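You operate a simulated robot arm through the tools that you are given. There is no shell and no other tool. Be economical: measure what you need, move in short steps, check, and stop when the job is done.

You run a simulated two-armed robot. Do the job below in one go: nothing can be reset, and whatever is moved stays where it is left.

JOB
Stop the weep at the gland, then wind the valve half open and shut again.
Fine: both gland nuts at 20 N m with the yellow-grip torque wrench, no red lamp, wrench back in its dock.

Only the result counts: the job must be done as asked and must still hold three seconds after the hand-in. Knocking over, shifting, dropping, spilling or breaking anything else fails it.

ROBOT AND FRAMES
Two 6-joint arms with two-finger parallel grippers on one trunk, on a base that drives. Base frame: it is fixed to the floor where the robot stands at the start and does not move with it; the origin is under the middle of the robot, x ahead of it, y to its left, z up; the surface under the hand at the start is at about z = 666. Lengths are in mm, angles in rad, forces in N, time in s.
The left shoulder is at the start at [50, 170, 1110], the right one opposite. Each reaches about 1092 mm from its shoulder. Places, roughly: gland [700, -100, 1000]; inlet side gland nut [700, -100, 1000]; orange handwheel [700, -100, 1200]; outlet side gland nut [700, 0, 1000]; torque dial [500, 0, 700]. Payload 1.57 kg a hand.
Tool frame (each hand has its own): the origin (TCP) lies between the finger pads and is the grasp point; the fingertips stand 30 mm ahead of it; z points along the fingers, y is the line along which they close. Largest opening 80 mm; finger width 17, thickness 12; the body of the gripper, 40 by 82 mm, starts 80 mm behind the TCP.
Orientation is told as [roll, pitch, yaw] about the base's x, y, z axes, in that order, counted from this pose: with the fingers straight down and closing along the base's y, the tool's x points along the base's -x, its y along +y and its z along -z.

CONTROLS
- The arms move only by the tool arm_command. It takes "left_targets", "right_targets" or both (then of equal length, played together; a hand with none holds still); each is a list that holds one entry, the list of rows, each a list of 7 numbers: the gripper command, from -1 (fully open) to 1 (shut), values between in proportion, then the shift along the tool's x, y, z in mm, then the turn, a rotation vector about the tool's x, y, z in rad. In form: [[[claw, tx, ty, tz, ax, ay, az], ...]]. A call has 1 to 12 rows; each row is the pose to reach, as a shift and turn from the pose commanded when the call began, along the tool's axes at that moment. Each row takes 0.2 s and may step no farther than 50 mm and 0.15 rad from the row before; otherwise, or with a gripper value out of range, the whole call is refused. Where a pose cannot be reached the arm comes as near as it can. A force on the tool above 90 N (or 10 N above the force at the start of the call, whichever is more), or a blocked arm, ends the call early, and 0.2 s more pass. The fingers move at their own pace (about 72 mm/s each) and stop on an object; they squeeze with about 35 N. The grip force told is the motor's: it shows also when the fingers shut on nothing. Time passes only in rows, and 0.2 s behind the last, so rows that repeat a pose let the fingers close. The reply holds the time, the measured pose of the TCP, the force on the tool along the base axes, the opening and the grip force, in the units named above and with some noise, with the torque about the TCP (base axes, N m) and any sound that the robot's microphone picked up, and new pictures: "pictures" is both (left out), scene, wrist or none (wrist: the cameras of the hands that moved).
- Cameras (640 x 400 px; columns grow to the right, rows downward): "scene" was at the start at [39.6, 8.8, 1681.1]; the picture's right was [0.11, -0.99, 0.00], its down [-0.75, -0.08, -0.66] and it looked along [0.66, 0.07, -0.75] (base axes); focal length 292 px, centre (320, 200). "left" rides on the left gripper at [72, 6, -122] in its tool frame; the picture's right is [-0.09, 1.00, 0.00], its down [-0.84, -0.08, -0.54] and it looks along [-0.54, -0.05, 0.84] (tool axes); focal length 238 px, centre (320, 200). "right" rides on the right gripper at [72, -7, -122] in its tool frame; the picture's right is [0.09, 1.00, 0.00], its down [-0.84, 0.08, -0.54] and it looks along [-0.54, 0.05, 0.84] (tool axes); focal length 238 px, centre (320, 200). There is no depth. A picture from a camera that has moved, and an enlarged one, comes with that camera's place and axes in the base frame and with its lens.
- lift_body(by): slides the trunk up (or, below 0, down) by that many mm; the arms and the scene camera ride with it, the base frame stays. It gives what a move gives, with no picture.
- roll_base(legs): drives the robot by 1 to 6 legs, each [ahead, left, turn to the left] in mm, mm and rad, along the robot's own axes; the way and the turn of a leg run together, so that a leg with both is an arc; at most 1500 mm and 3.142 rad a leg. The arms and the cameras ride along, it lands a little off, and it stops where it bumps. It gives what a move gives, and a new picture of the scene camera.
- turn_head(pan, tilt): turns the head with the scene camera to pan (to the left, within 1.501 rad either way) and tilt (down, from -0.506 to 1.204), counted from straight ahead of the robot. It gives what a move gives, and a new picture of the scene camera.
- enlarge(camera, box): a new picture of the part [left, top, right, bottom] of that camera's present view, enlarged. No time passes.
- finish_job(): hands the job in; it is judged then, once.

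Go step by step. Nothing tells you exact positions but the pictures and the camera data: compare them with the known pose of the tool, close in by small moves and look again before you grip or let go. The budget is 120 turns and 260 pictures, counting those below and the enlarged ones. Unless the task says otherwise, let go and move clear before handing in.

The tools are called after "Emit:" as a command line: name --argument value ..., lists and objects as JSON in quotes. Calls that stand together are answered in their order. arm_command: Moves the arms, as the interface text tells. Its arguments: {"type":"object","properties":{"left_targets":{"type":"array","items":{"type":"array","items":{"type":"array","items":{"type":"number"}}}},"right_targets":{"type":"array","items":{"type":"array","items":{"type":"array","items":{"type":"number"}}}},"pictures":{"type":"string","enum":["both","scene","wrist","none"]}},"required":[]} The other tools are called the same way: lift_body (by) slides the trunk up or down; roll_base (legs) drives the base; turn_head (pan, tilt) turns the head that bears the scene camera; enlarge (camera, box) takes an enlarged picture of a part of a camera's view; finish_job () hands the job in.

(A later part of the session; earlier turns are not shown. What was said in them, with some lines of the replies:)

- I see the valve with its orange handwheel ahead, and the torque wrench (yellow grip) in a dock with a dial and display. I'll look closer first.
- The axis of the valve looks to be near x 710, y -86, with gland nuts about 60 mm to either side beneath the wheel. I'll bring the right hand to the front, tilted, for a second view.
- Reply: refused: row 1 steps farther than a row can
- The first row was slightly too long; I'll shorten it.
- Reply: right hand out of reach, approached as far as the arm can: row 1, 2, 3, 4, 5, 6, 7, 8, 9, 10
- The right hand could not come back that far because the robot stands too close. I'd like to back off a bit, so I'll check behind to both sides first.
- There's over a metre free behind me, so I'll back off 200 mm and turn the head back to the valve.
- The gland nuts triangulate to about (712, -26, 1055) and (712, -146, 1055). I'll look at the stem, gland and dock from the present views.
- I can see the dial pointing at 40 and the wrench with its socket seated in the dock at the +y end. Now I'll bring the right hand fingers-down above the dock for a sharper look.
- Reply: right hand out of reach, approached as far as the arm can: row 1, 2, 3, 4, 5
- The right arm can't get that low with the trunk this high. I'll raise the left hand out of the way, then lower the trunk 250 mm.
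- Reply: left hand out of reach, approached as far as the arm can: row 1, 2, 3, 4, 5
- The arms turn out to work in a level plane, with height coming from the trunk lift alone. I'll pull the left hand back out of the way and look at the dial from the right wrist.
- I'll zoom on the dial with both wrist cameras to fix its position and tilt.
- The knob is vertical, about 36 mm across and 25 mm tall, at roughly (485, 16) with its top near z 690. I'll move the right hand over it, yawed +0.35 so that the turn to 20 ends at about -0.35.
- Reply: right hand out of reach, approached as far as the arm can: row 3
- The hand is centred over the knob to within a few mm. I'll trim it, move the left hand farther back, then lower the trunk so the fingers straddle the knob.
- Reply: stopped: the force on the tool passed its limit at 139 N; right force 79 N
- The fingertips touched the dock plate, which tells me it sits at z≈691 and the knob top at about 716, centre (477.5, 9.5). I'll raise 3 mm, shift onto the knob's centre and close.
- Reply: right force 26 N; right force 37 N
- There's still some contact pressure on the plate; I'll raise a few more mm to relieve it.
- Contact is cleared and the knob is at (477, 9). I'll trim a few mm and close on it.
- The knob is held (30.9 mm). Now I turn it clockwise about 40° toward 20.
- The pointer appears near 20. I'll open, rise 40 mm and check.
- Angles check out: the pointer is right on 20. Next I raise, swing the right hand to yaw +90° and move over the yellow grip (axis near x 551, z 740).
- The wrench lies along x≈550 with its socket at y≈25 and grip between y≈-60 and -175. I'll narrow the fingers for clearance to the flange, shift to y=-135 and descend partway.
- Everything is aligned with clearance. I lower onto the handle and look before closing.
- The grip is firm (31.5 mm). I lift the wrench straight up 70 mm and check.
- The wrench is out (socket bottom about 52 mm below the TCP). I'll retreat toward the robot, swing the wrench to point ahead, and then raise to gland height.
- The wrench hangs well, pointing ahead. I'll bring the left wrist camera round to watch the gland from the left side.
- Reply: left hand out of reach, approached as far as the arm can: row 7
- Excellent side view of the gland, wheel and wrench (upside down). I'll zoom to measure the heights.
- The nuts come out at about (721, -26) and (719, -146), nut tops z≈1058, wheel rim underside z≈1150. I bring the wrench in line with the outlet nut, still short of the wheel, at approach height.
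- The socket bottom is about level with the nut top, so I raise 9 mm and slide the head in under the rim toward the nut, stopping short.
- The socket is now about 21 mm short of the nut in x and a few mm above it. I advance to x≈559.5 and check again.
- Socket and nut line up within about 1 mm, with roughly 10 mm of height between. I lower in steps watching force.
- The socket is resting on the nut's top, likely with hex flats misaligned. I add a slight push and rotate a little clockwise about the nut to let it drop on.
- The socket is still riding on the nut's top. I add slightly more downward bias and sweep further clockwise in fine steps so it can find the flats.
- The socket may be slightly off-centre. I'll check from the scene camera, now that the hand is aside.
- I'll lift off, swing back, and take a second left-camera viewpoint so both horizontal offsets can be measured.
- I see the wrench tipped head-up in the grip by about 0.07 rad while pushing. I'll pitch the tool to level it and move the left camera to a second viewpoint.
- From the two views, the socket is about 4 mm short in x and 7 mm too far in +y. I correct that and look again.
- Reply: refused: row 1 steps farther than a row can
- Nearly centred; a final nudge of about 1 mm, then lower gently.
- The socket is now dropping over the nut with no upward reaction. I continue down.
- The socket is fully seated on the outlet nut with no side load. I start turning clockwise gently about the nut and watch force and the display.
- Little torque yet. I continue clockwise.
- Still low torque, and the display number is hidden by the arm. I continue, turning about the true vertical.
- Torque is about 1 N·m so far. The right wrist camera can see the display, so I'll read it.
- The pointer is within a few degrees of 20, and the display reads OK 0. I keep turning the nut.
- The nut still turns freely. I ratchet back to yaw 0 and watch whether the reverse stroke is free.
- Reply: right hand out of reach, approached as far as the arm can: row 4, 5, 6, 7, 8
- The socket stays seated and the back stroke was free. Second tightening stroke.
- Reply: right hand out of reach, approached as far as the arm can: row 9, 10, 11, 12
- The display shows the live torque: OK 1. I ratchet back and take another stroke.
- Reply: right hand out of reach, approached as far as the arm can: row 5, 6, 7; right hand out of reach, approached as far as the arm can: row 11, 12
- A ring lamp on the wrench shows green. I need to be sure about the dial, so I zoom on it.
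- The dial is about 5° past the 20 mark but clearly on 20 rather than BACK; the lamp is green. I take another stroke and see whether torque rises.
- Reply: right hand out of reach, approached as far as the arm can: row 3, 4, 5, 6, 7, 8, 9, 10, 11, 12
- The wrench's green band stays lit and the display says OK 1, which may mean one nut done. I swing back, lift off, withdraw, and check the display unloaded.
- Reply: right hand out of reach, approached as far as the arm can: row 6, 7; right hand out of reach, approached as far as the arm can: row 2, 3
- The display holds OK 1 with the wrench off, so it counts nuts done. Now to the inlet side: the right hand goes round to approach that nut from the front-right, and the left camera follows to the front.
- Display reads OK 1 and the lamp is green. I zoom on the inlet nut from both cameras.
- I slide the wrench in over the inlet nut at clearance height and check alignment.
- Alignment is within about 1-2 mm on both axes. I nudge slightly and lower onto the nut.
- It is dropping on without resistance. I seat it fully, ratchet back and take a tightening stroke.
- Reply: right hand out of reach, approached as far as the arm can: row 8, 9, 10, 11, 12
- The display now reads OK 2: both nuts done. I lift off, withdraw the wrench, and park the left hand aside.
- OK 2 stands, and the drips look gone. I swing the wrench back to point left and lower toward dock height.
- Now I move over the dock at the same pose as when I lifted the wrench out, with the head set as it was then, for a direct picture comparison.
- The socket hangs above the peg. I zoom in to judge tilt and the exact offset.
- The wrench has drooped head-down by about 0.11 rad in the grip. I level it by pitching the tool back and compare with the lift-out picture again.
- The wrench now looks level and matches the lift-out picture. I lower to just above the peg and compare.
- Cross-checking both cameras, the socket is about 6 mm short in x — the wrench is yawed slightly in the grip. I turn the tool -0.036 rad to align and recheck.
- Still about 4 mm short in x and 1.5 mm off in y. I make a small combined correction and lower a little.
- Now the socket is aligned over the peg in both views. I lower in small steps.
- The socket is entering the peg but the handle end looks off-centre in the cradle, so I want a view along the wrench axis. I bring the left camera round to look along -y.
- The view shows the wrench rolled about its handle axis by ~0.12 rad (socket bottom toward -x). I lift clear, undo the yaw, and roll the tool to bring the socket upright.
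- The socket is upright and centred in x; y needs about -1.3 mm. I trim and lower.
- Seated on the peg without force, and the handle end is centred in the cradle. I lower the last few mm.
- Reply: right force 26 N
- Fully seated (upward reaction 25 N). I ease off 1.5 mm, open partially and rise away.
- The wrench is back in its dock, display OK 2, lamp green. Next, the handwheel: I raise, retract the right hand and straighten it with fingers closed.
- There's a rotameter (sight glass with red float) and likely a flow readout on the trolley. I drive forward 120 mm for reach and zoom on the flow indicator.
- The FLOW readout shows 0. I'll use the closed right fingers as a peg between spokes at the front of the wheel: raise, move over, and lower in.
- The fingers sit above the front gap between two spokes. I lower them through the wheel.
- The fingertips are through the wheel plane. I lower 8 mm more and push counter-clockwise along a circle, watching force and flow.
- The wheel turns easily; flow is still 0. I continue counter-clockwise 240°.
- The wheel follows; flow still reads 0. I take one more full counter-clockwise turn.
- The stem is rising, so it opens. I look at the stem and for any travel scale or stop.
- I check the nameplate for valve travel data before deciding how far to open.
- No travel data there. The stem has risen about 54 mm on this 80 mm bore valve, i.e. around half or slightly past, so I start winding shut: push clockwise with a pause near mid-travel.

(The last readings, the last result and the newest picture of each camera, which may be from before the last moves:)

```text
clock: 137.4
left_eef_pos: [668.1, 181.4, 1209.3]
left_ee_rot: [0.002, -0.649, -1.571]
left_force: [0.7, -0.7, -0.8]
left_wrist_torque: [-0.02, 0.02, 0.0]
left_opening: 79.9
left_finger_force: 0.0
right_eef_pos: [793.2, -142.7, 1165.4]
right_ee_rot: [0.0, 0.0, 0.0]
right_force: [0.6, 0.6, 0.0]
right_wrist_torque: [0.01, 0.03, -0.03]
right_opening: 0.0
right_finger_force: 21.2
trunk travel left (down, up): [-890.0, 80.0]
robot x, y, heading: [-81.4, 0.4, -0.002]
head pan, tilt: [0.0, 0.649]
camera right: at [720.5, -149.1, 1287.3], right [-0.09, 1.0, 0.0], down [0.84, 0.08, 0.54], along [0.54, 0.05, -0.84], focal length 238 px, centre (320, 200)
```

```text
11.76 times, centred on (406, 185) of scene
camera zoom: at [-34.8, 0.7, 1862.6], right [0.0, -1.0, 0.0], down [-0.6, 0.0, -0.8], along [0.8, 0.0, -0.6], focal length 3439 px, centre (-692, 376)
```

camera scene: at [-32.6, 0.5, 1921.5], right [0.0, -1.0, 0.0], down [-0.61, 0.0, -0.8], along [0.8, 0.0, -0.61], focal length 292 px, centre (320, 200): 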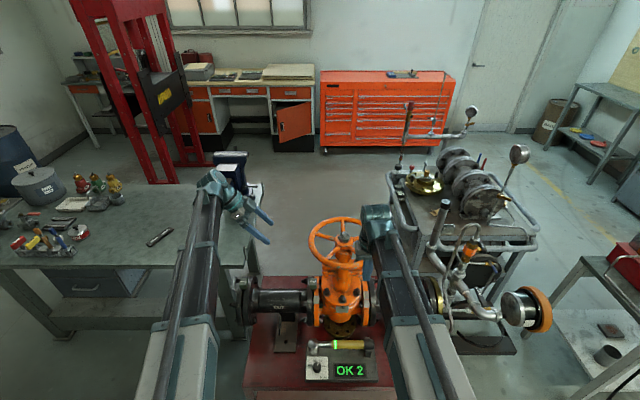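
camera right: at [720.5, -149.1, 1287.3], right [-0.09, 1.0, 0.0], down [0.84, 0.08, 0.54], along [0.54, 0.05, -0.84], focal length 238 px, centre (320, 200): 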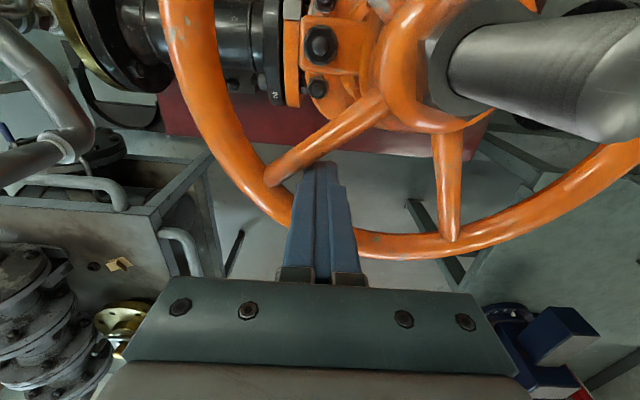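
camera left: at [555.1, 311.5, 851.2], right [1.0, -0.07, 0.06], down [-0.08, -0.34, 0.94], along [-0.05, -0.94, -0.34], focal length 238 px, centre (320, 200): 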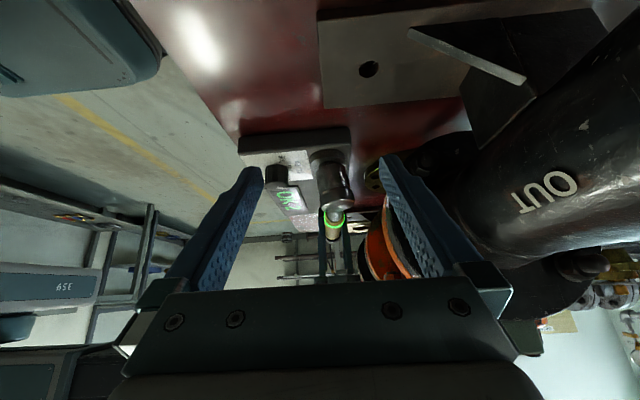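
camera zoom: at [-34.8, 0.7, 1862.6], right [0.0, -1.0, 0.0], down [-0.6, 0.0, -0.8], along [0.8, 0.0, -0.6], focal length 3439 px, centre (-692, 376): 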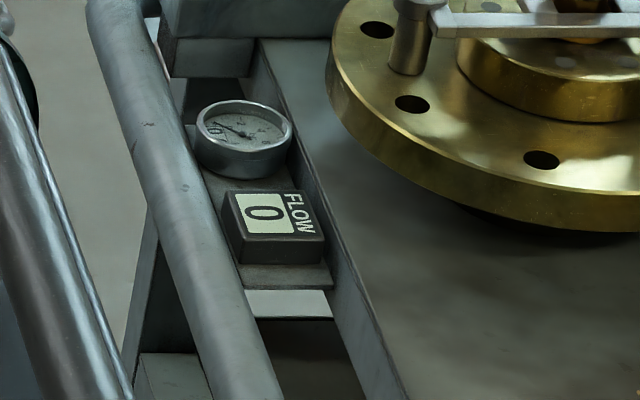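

The stem is descending at about 30 mm per turn. I continue clockwise a full turn.

Emit:
arm_command --right_targets '[[[1, 35.3, -25.4, 0, 0, 0, 0], [1, 78.5, -29.8, 0, 0, 0, 0], [1, 118.2, -12, 0, 0, 0, 0], [1, 143.6, 23.3, 0, 0, 0, 0], [1, 148, 66.5, 0, 0, 0, 0], [1, 130.2, 106.2, 0, 0, 0, 0], [1, 94.9, 131.6, 0, 0, 0, 0], [1, 51.7, 136, 0, 0, 0, 0], [1, 12, 118.2, 0, 0, 0, 0], [1, -13.4, 82.9, 0, 0, 0, 0], [1, -17.8, 39.7, 0, 0, 0, 0], [1, 0, 0, 0, 0, 0, 0]]]' --pictures "wrist"

Emit:
enlarge --camera "left" --box '[290, 180, 420, 280]'

```text
clock: 140.0
left_eef_pos: [667.5, 179.6, 1210.4]
left_ee_rot: [0.001, -0.647, -1.57]
left_force: [0.5, -0.5, 0.6]
left_wrist_torque: [0.05, -0.03, 0.02]
left_opening: 80.1
left_finger_force: 0.0
right_eef_pos: [794.7, -144.0, 1164.9]
right_ee_rot: [0.0, -0.002, 0.001]
right_force: [0.2, 0.7, 0.9]
right_wrist_torque: [0.05, 0.02, -0.04]
right_opening: 0.0
right_finger_force: 21.4
trunk travel left (down, up): [-890.0, 80.0]
robot x, y, heading: [-86.4, 0.9, 0.004]
head pan, tilt: [0.0, 0.649]
camera right: at [720.4, -151.0, 1287.4], right [-0.09, 1.0, 0.0], down [0.84, 0.08, 0.54], along [0.54, 0.05, -0.84], focal length 238 px, centre (320, 200)
```

right: 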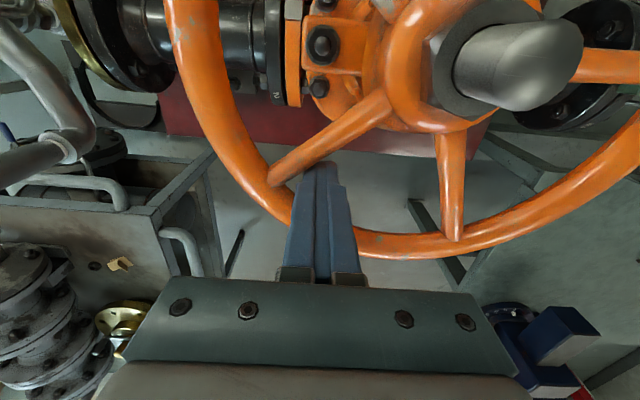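

```text
4.00 times, centred on (355, 230) of left
camera zoom: at [673.8, 311.4, 1262.9], right [1.0, -0.07, 0.06], down [-0.08, -0.34, 0.94], along [-0.05, -0.94, -0.34], focal length 953 px, centre (180, 80)
```

zoom: 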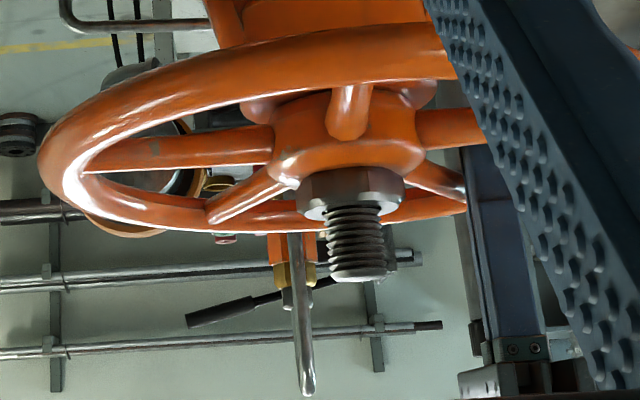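

About half a turn remains to shut. I continue clockwise, with finer steps at the end until it seats.

Emit:
arm_command --right_targets '[[[1, 38, -22.9, 0, 0, 0, 0], [1, 81.3, -26.7, 0, 0, 0, 0], [1, 120.7, -8.3, 0, 0, 0, 0], [1, 145.6, 27.3, 0, 0, 0, 0], [1, 149.4, 41.4, 0, 0, 0, 0], [1, 150.7, 56, 0, 0, 0, 0], [1, 149.4, 70.6, 0, 0, 0, 0], [1, 145.6, 84.7, 0, 0, 0, 0], [1, 139.4, 98, 0, 0, 0, 0], [1, 131, 110, 0, 0, 0, 0], [1, 120.7, 120.3, 0, 0, 0, 0], [1, 108.7, 128.7, 0, 0, 0, 0]]]' --pictures "wrist"

Emit:
enlarge --camera "left" --box '[290, 180, 420, 280]'

```text
clock: 142.2
left_eef_pos: [666.0, 177.0, 1209.9]
left_ee_rot: [0.002, -0.65, -1.574]
left_force: [-0.2, 0.3, 0.0]
left_wrist_torque: [-0.07, 0.05, -0.01]
left_opening: 80.0
left_finger_force: 0.1
right_eef_pos: [647.7, -55.7, 1164.9]
right_ee_rot: [-0.033, 0.024, -0.02]
right_force: [-12.1, -26.7, -4.7]
right_wrist_torque: [-0.38, 0.16, -0.09]
right_opening: 0.0
right_finger_force: 20.9
trunk travel left (down, up): [-890.0, 80.0]
robot x, y, heading: [-83.5, 2.0, 0.0]
head pan, tilt: [0.0, 0.649]
stopped in row 11 (right hand): the force on the tool passed its limit at 101 N (the readings are from after the stop); the commanded pose is now the measured one
camera right: at [577.5, -58.0, 1290.1], right [-0.07, 1.0, -0.03], down [0.85, 0.08, 0.52], along [0.52, 0.01, -0.85], focal length 238 px, centre (320, 200)
```

right: 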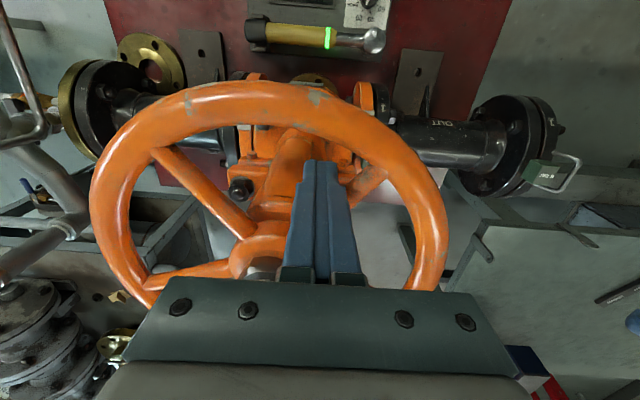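

```text
4.00 times, centred on (355, 230) of left
camera zoom: at [674.0, 308.6, 1263.0], right [1.0, -0.08, 0.06], down [-0.08, -0.34, 0.94], along [-0.05, -0.94, -0.34], focal length 953 px, centre (180, 80)
```

zoom: 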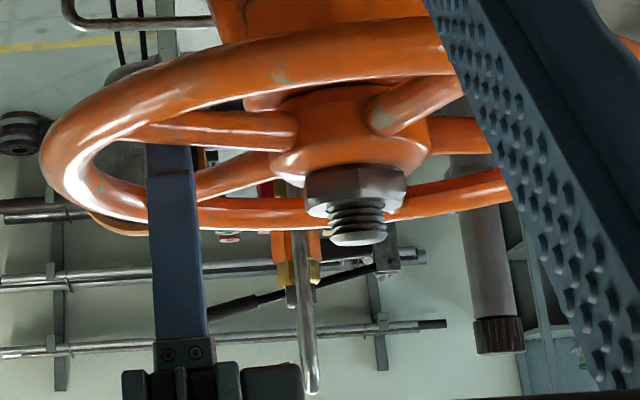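

The wheel hit its seat (101 N) with the stem back at its starting height: the valve is shut. I back the fingers off the spoke, lift out and retract.

Emit:
arm_command --right_targets '[[[1, 2, -16, 0, 0, 0, 0], [1, 2, -16, 0, 0, 0, 0]]]' --pictures "none"

Emit:
lift_body --by 72

Emit:
arm_command --right_targets '[[[1, 45, -10, 0, 0, 0, 0], [1, 90, -20, 0, 0, 0, 0], [1, 135, -30, 0, 0, 0, 0]]]' --pictures "scene"

Emit:
enlarge --camera "left" --box '[200, 0, 440, 260]'

Emit:
enlarge --camera "scene" --box '[290, 190, 410, 390]'

```text
clock: 142.8
left_eef_pos: [668.1, 176.6, 1210.0]
left_ee_rot: [0.002, -0.647, -1.574]
left_force: [0.4, -0.7, 0.2]
left_wrist_torque: [0.04, -0.01, -0.02]
left_opening: 80.0
left_finger_force: 0.0
right_eef_pos: [648.9, -64.7, 1165.9]
right_ee_rot: [-0.021, 0.019, -0.01]
right_force: [0.2, 0.3, -0.4]
right_wrist_torque: [-0.02, -0.01, 0.01]
right_opening: 0.4
right_finger_force: 21.3
trunk travel left (down, up): [-890.0, 80.0]
robot x, y, heading: [-83.4, -2.5, -0.005]
head pan, tilt: [0.0, 0.649]
```

```text
clock: 143.9
left_eef_pos: [666.9, 176.8, 1281.6]
left_ee_rot: [0.0, -0.649, -1.574]
left_force: [-0.6, -0.3, 0.3]
left_wrist_torque: [0.0, 0.0, 0.02]
left_opening: 79.9
left_finger_force: 0.0
right_eef_pos: [648.7, -63.8, 1236.7]
right_ee_rot: [-0.023, 0.021, -0.012]
right_force: [-1.5, -0.3, -0.3]
right_wrist_torque: [0.01, 0.03, 0.0]
right_opening: 0.0
right_finger_force: 21.3
trunk travel left (down, up): [-962.0, 8.0]
robot x, y, heading: [-84.3, -2.2, -0.004]
head pan, tilt: [0.0, 0.649]
```

```text
clock: 144.8
left_eef_pos: [665.8, 176.6, 1282.0]
left_ee_rot: [0.003, -0.648, -1.574]
left_force: [-0.3, 0.0, 0.2]
left_wrist_torque: [0.04, -0.01, -0.01]
left_opening: 80.2
left_finger_force: 0.0
right_eef_pos: [511.4, -91.5, 1237.7]
right_ee_rot: [-0.022, 0.019, -0.011]
right_force: [-1.0, 0.8, -0.2]
right_wrist_torque: [-0.01, 0.0, -0.03]
right_opening: 0.0
right_finger_force: 21.5
right hand out of reach, approached as far as the arm can: row 3
trunk travel left (down, up): [-962.0, 8.0]
robot x, y, heading: [-82.0, -1.9, -0.003]
head pan, tilt: [0.0, 0.649]
camera scene: at [-37.6, -1.0, 1934.7], right [0.0, -1.0, 0.0], down [-0.6, 0.0, -0.8], along [0.8, 0.0, -0.6], focal length 292 px, centre (320, 200)
```

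scene: 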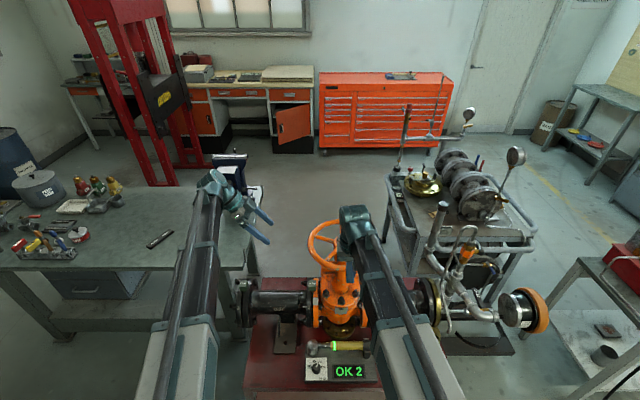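

```text
1.54 times, centred on (320, 130) of left
camera zoom: at [672.8, 308.6, 1335.3], right [1.0, -0.08, 0.06], down [-0.08, -0.34, 0.94], along [-0.05, -0.94, -0.34], focal length 367 px, centre (320, 308)
```

zoom: 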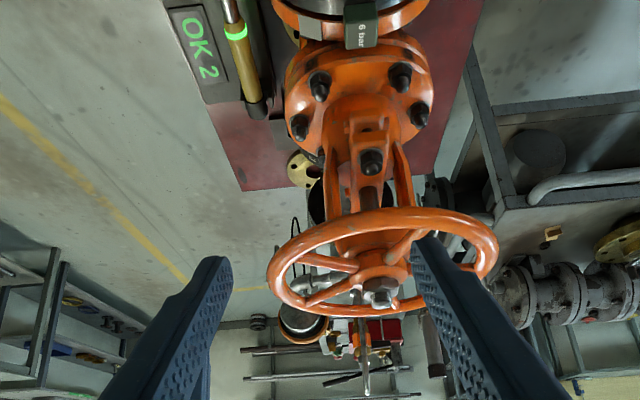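

```text
2.00 times, centred on (350, 290) of scene
camera zoom: at [-37.6, -1.0, 1934.7], right [0.0, -1.0, 0.0], down [-0.6, 0.0, -0.8], along [0.8, 0.0, -0.6], focal length 585 px, centre (260, 20)
```

zoom: 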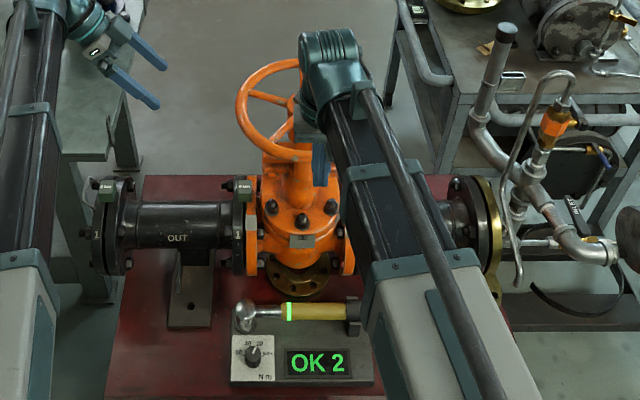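

The gland is dry, the display reads OK 2 with a green lamp, the wrench sits in its dock, the wheel is shut, and both hands are clear. I hand in.

Emit:
finish_job

```text
The job is handed in.
```

I handed the job in with the gland dry, the valve shut and the wrench in its dock, but I could not confirm that the valve was opened to exactly half.

- **Gland:** I tightened both nuts with the yellow-grip wrench with the dial on 20, though its pointer sits about 5° past the mark. I took no direct torque reading. I read the display's "OK 2" as both nuts done. The lamp stayed green and I could see no drips in the later pictures.
- **Valve:** I opened it about 1.8 turns, which raised the stem roughly 54 mm. I found no travel scale or stop to check that against, and I judged it half open or slightly past. I then wound it shut until the wheel hit its seat and the stem was back at its starting height.
- **Dock contact:** Early on, the fingertips pressed on the dock plate while reaching for the dial, peaking at 139 N. I saw nothing move or break.
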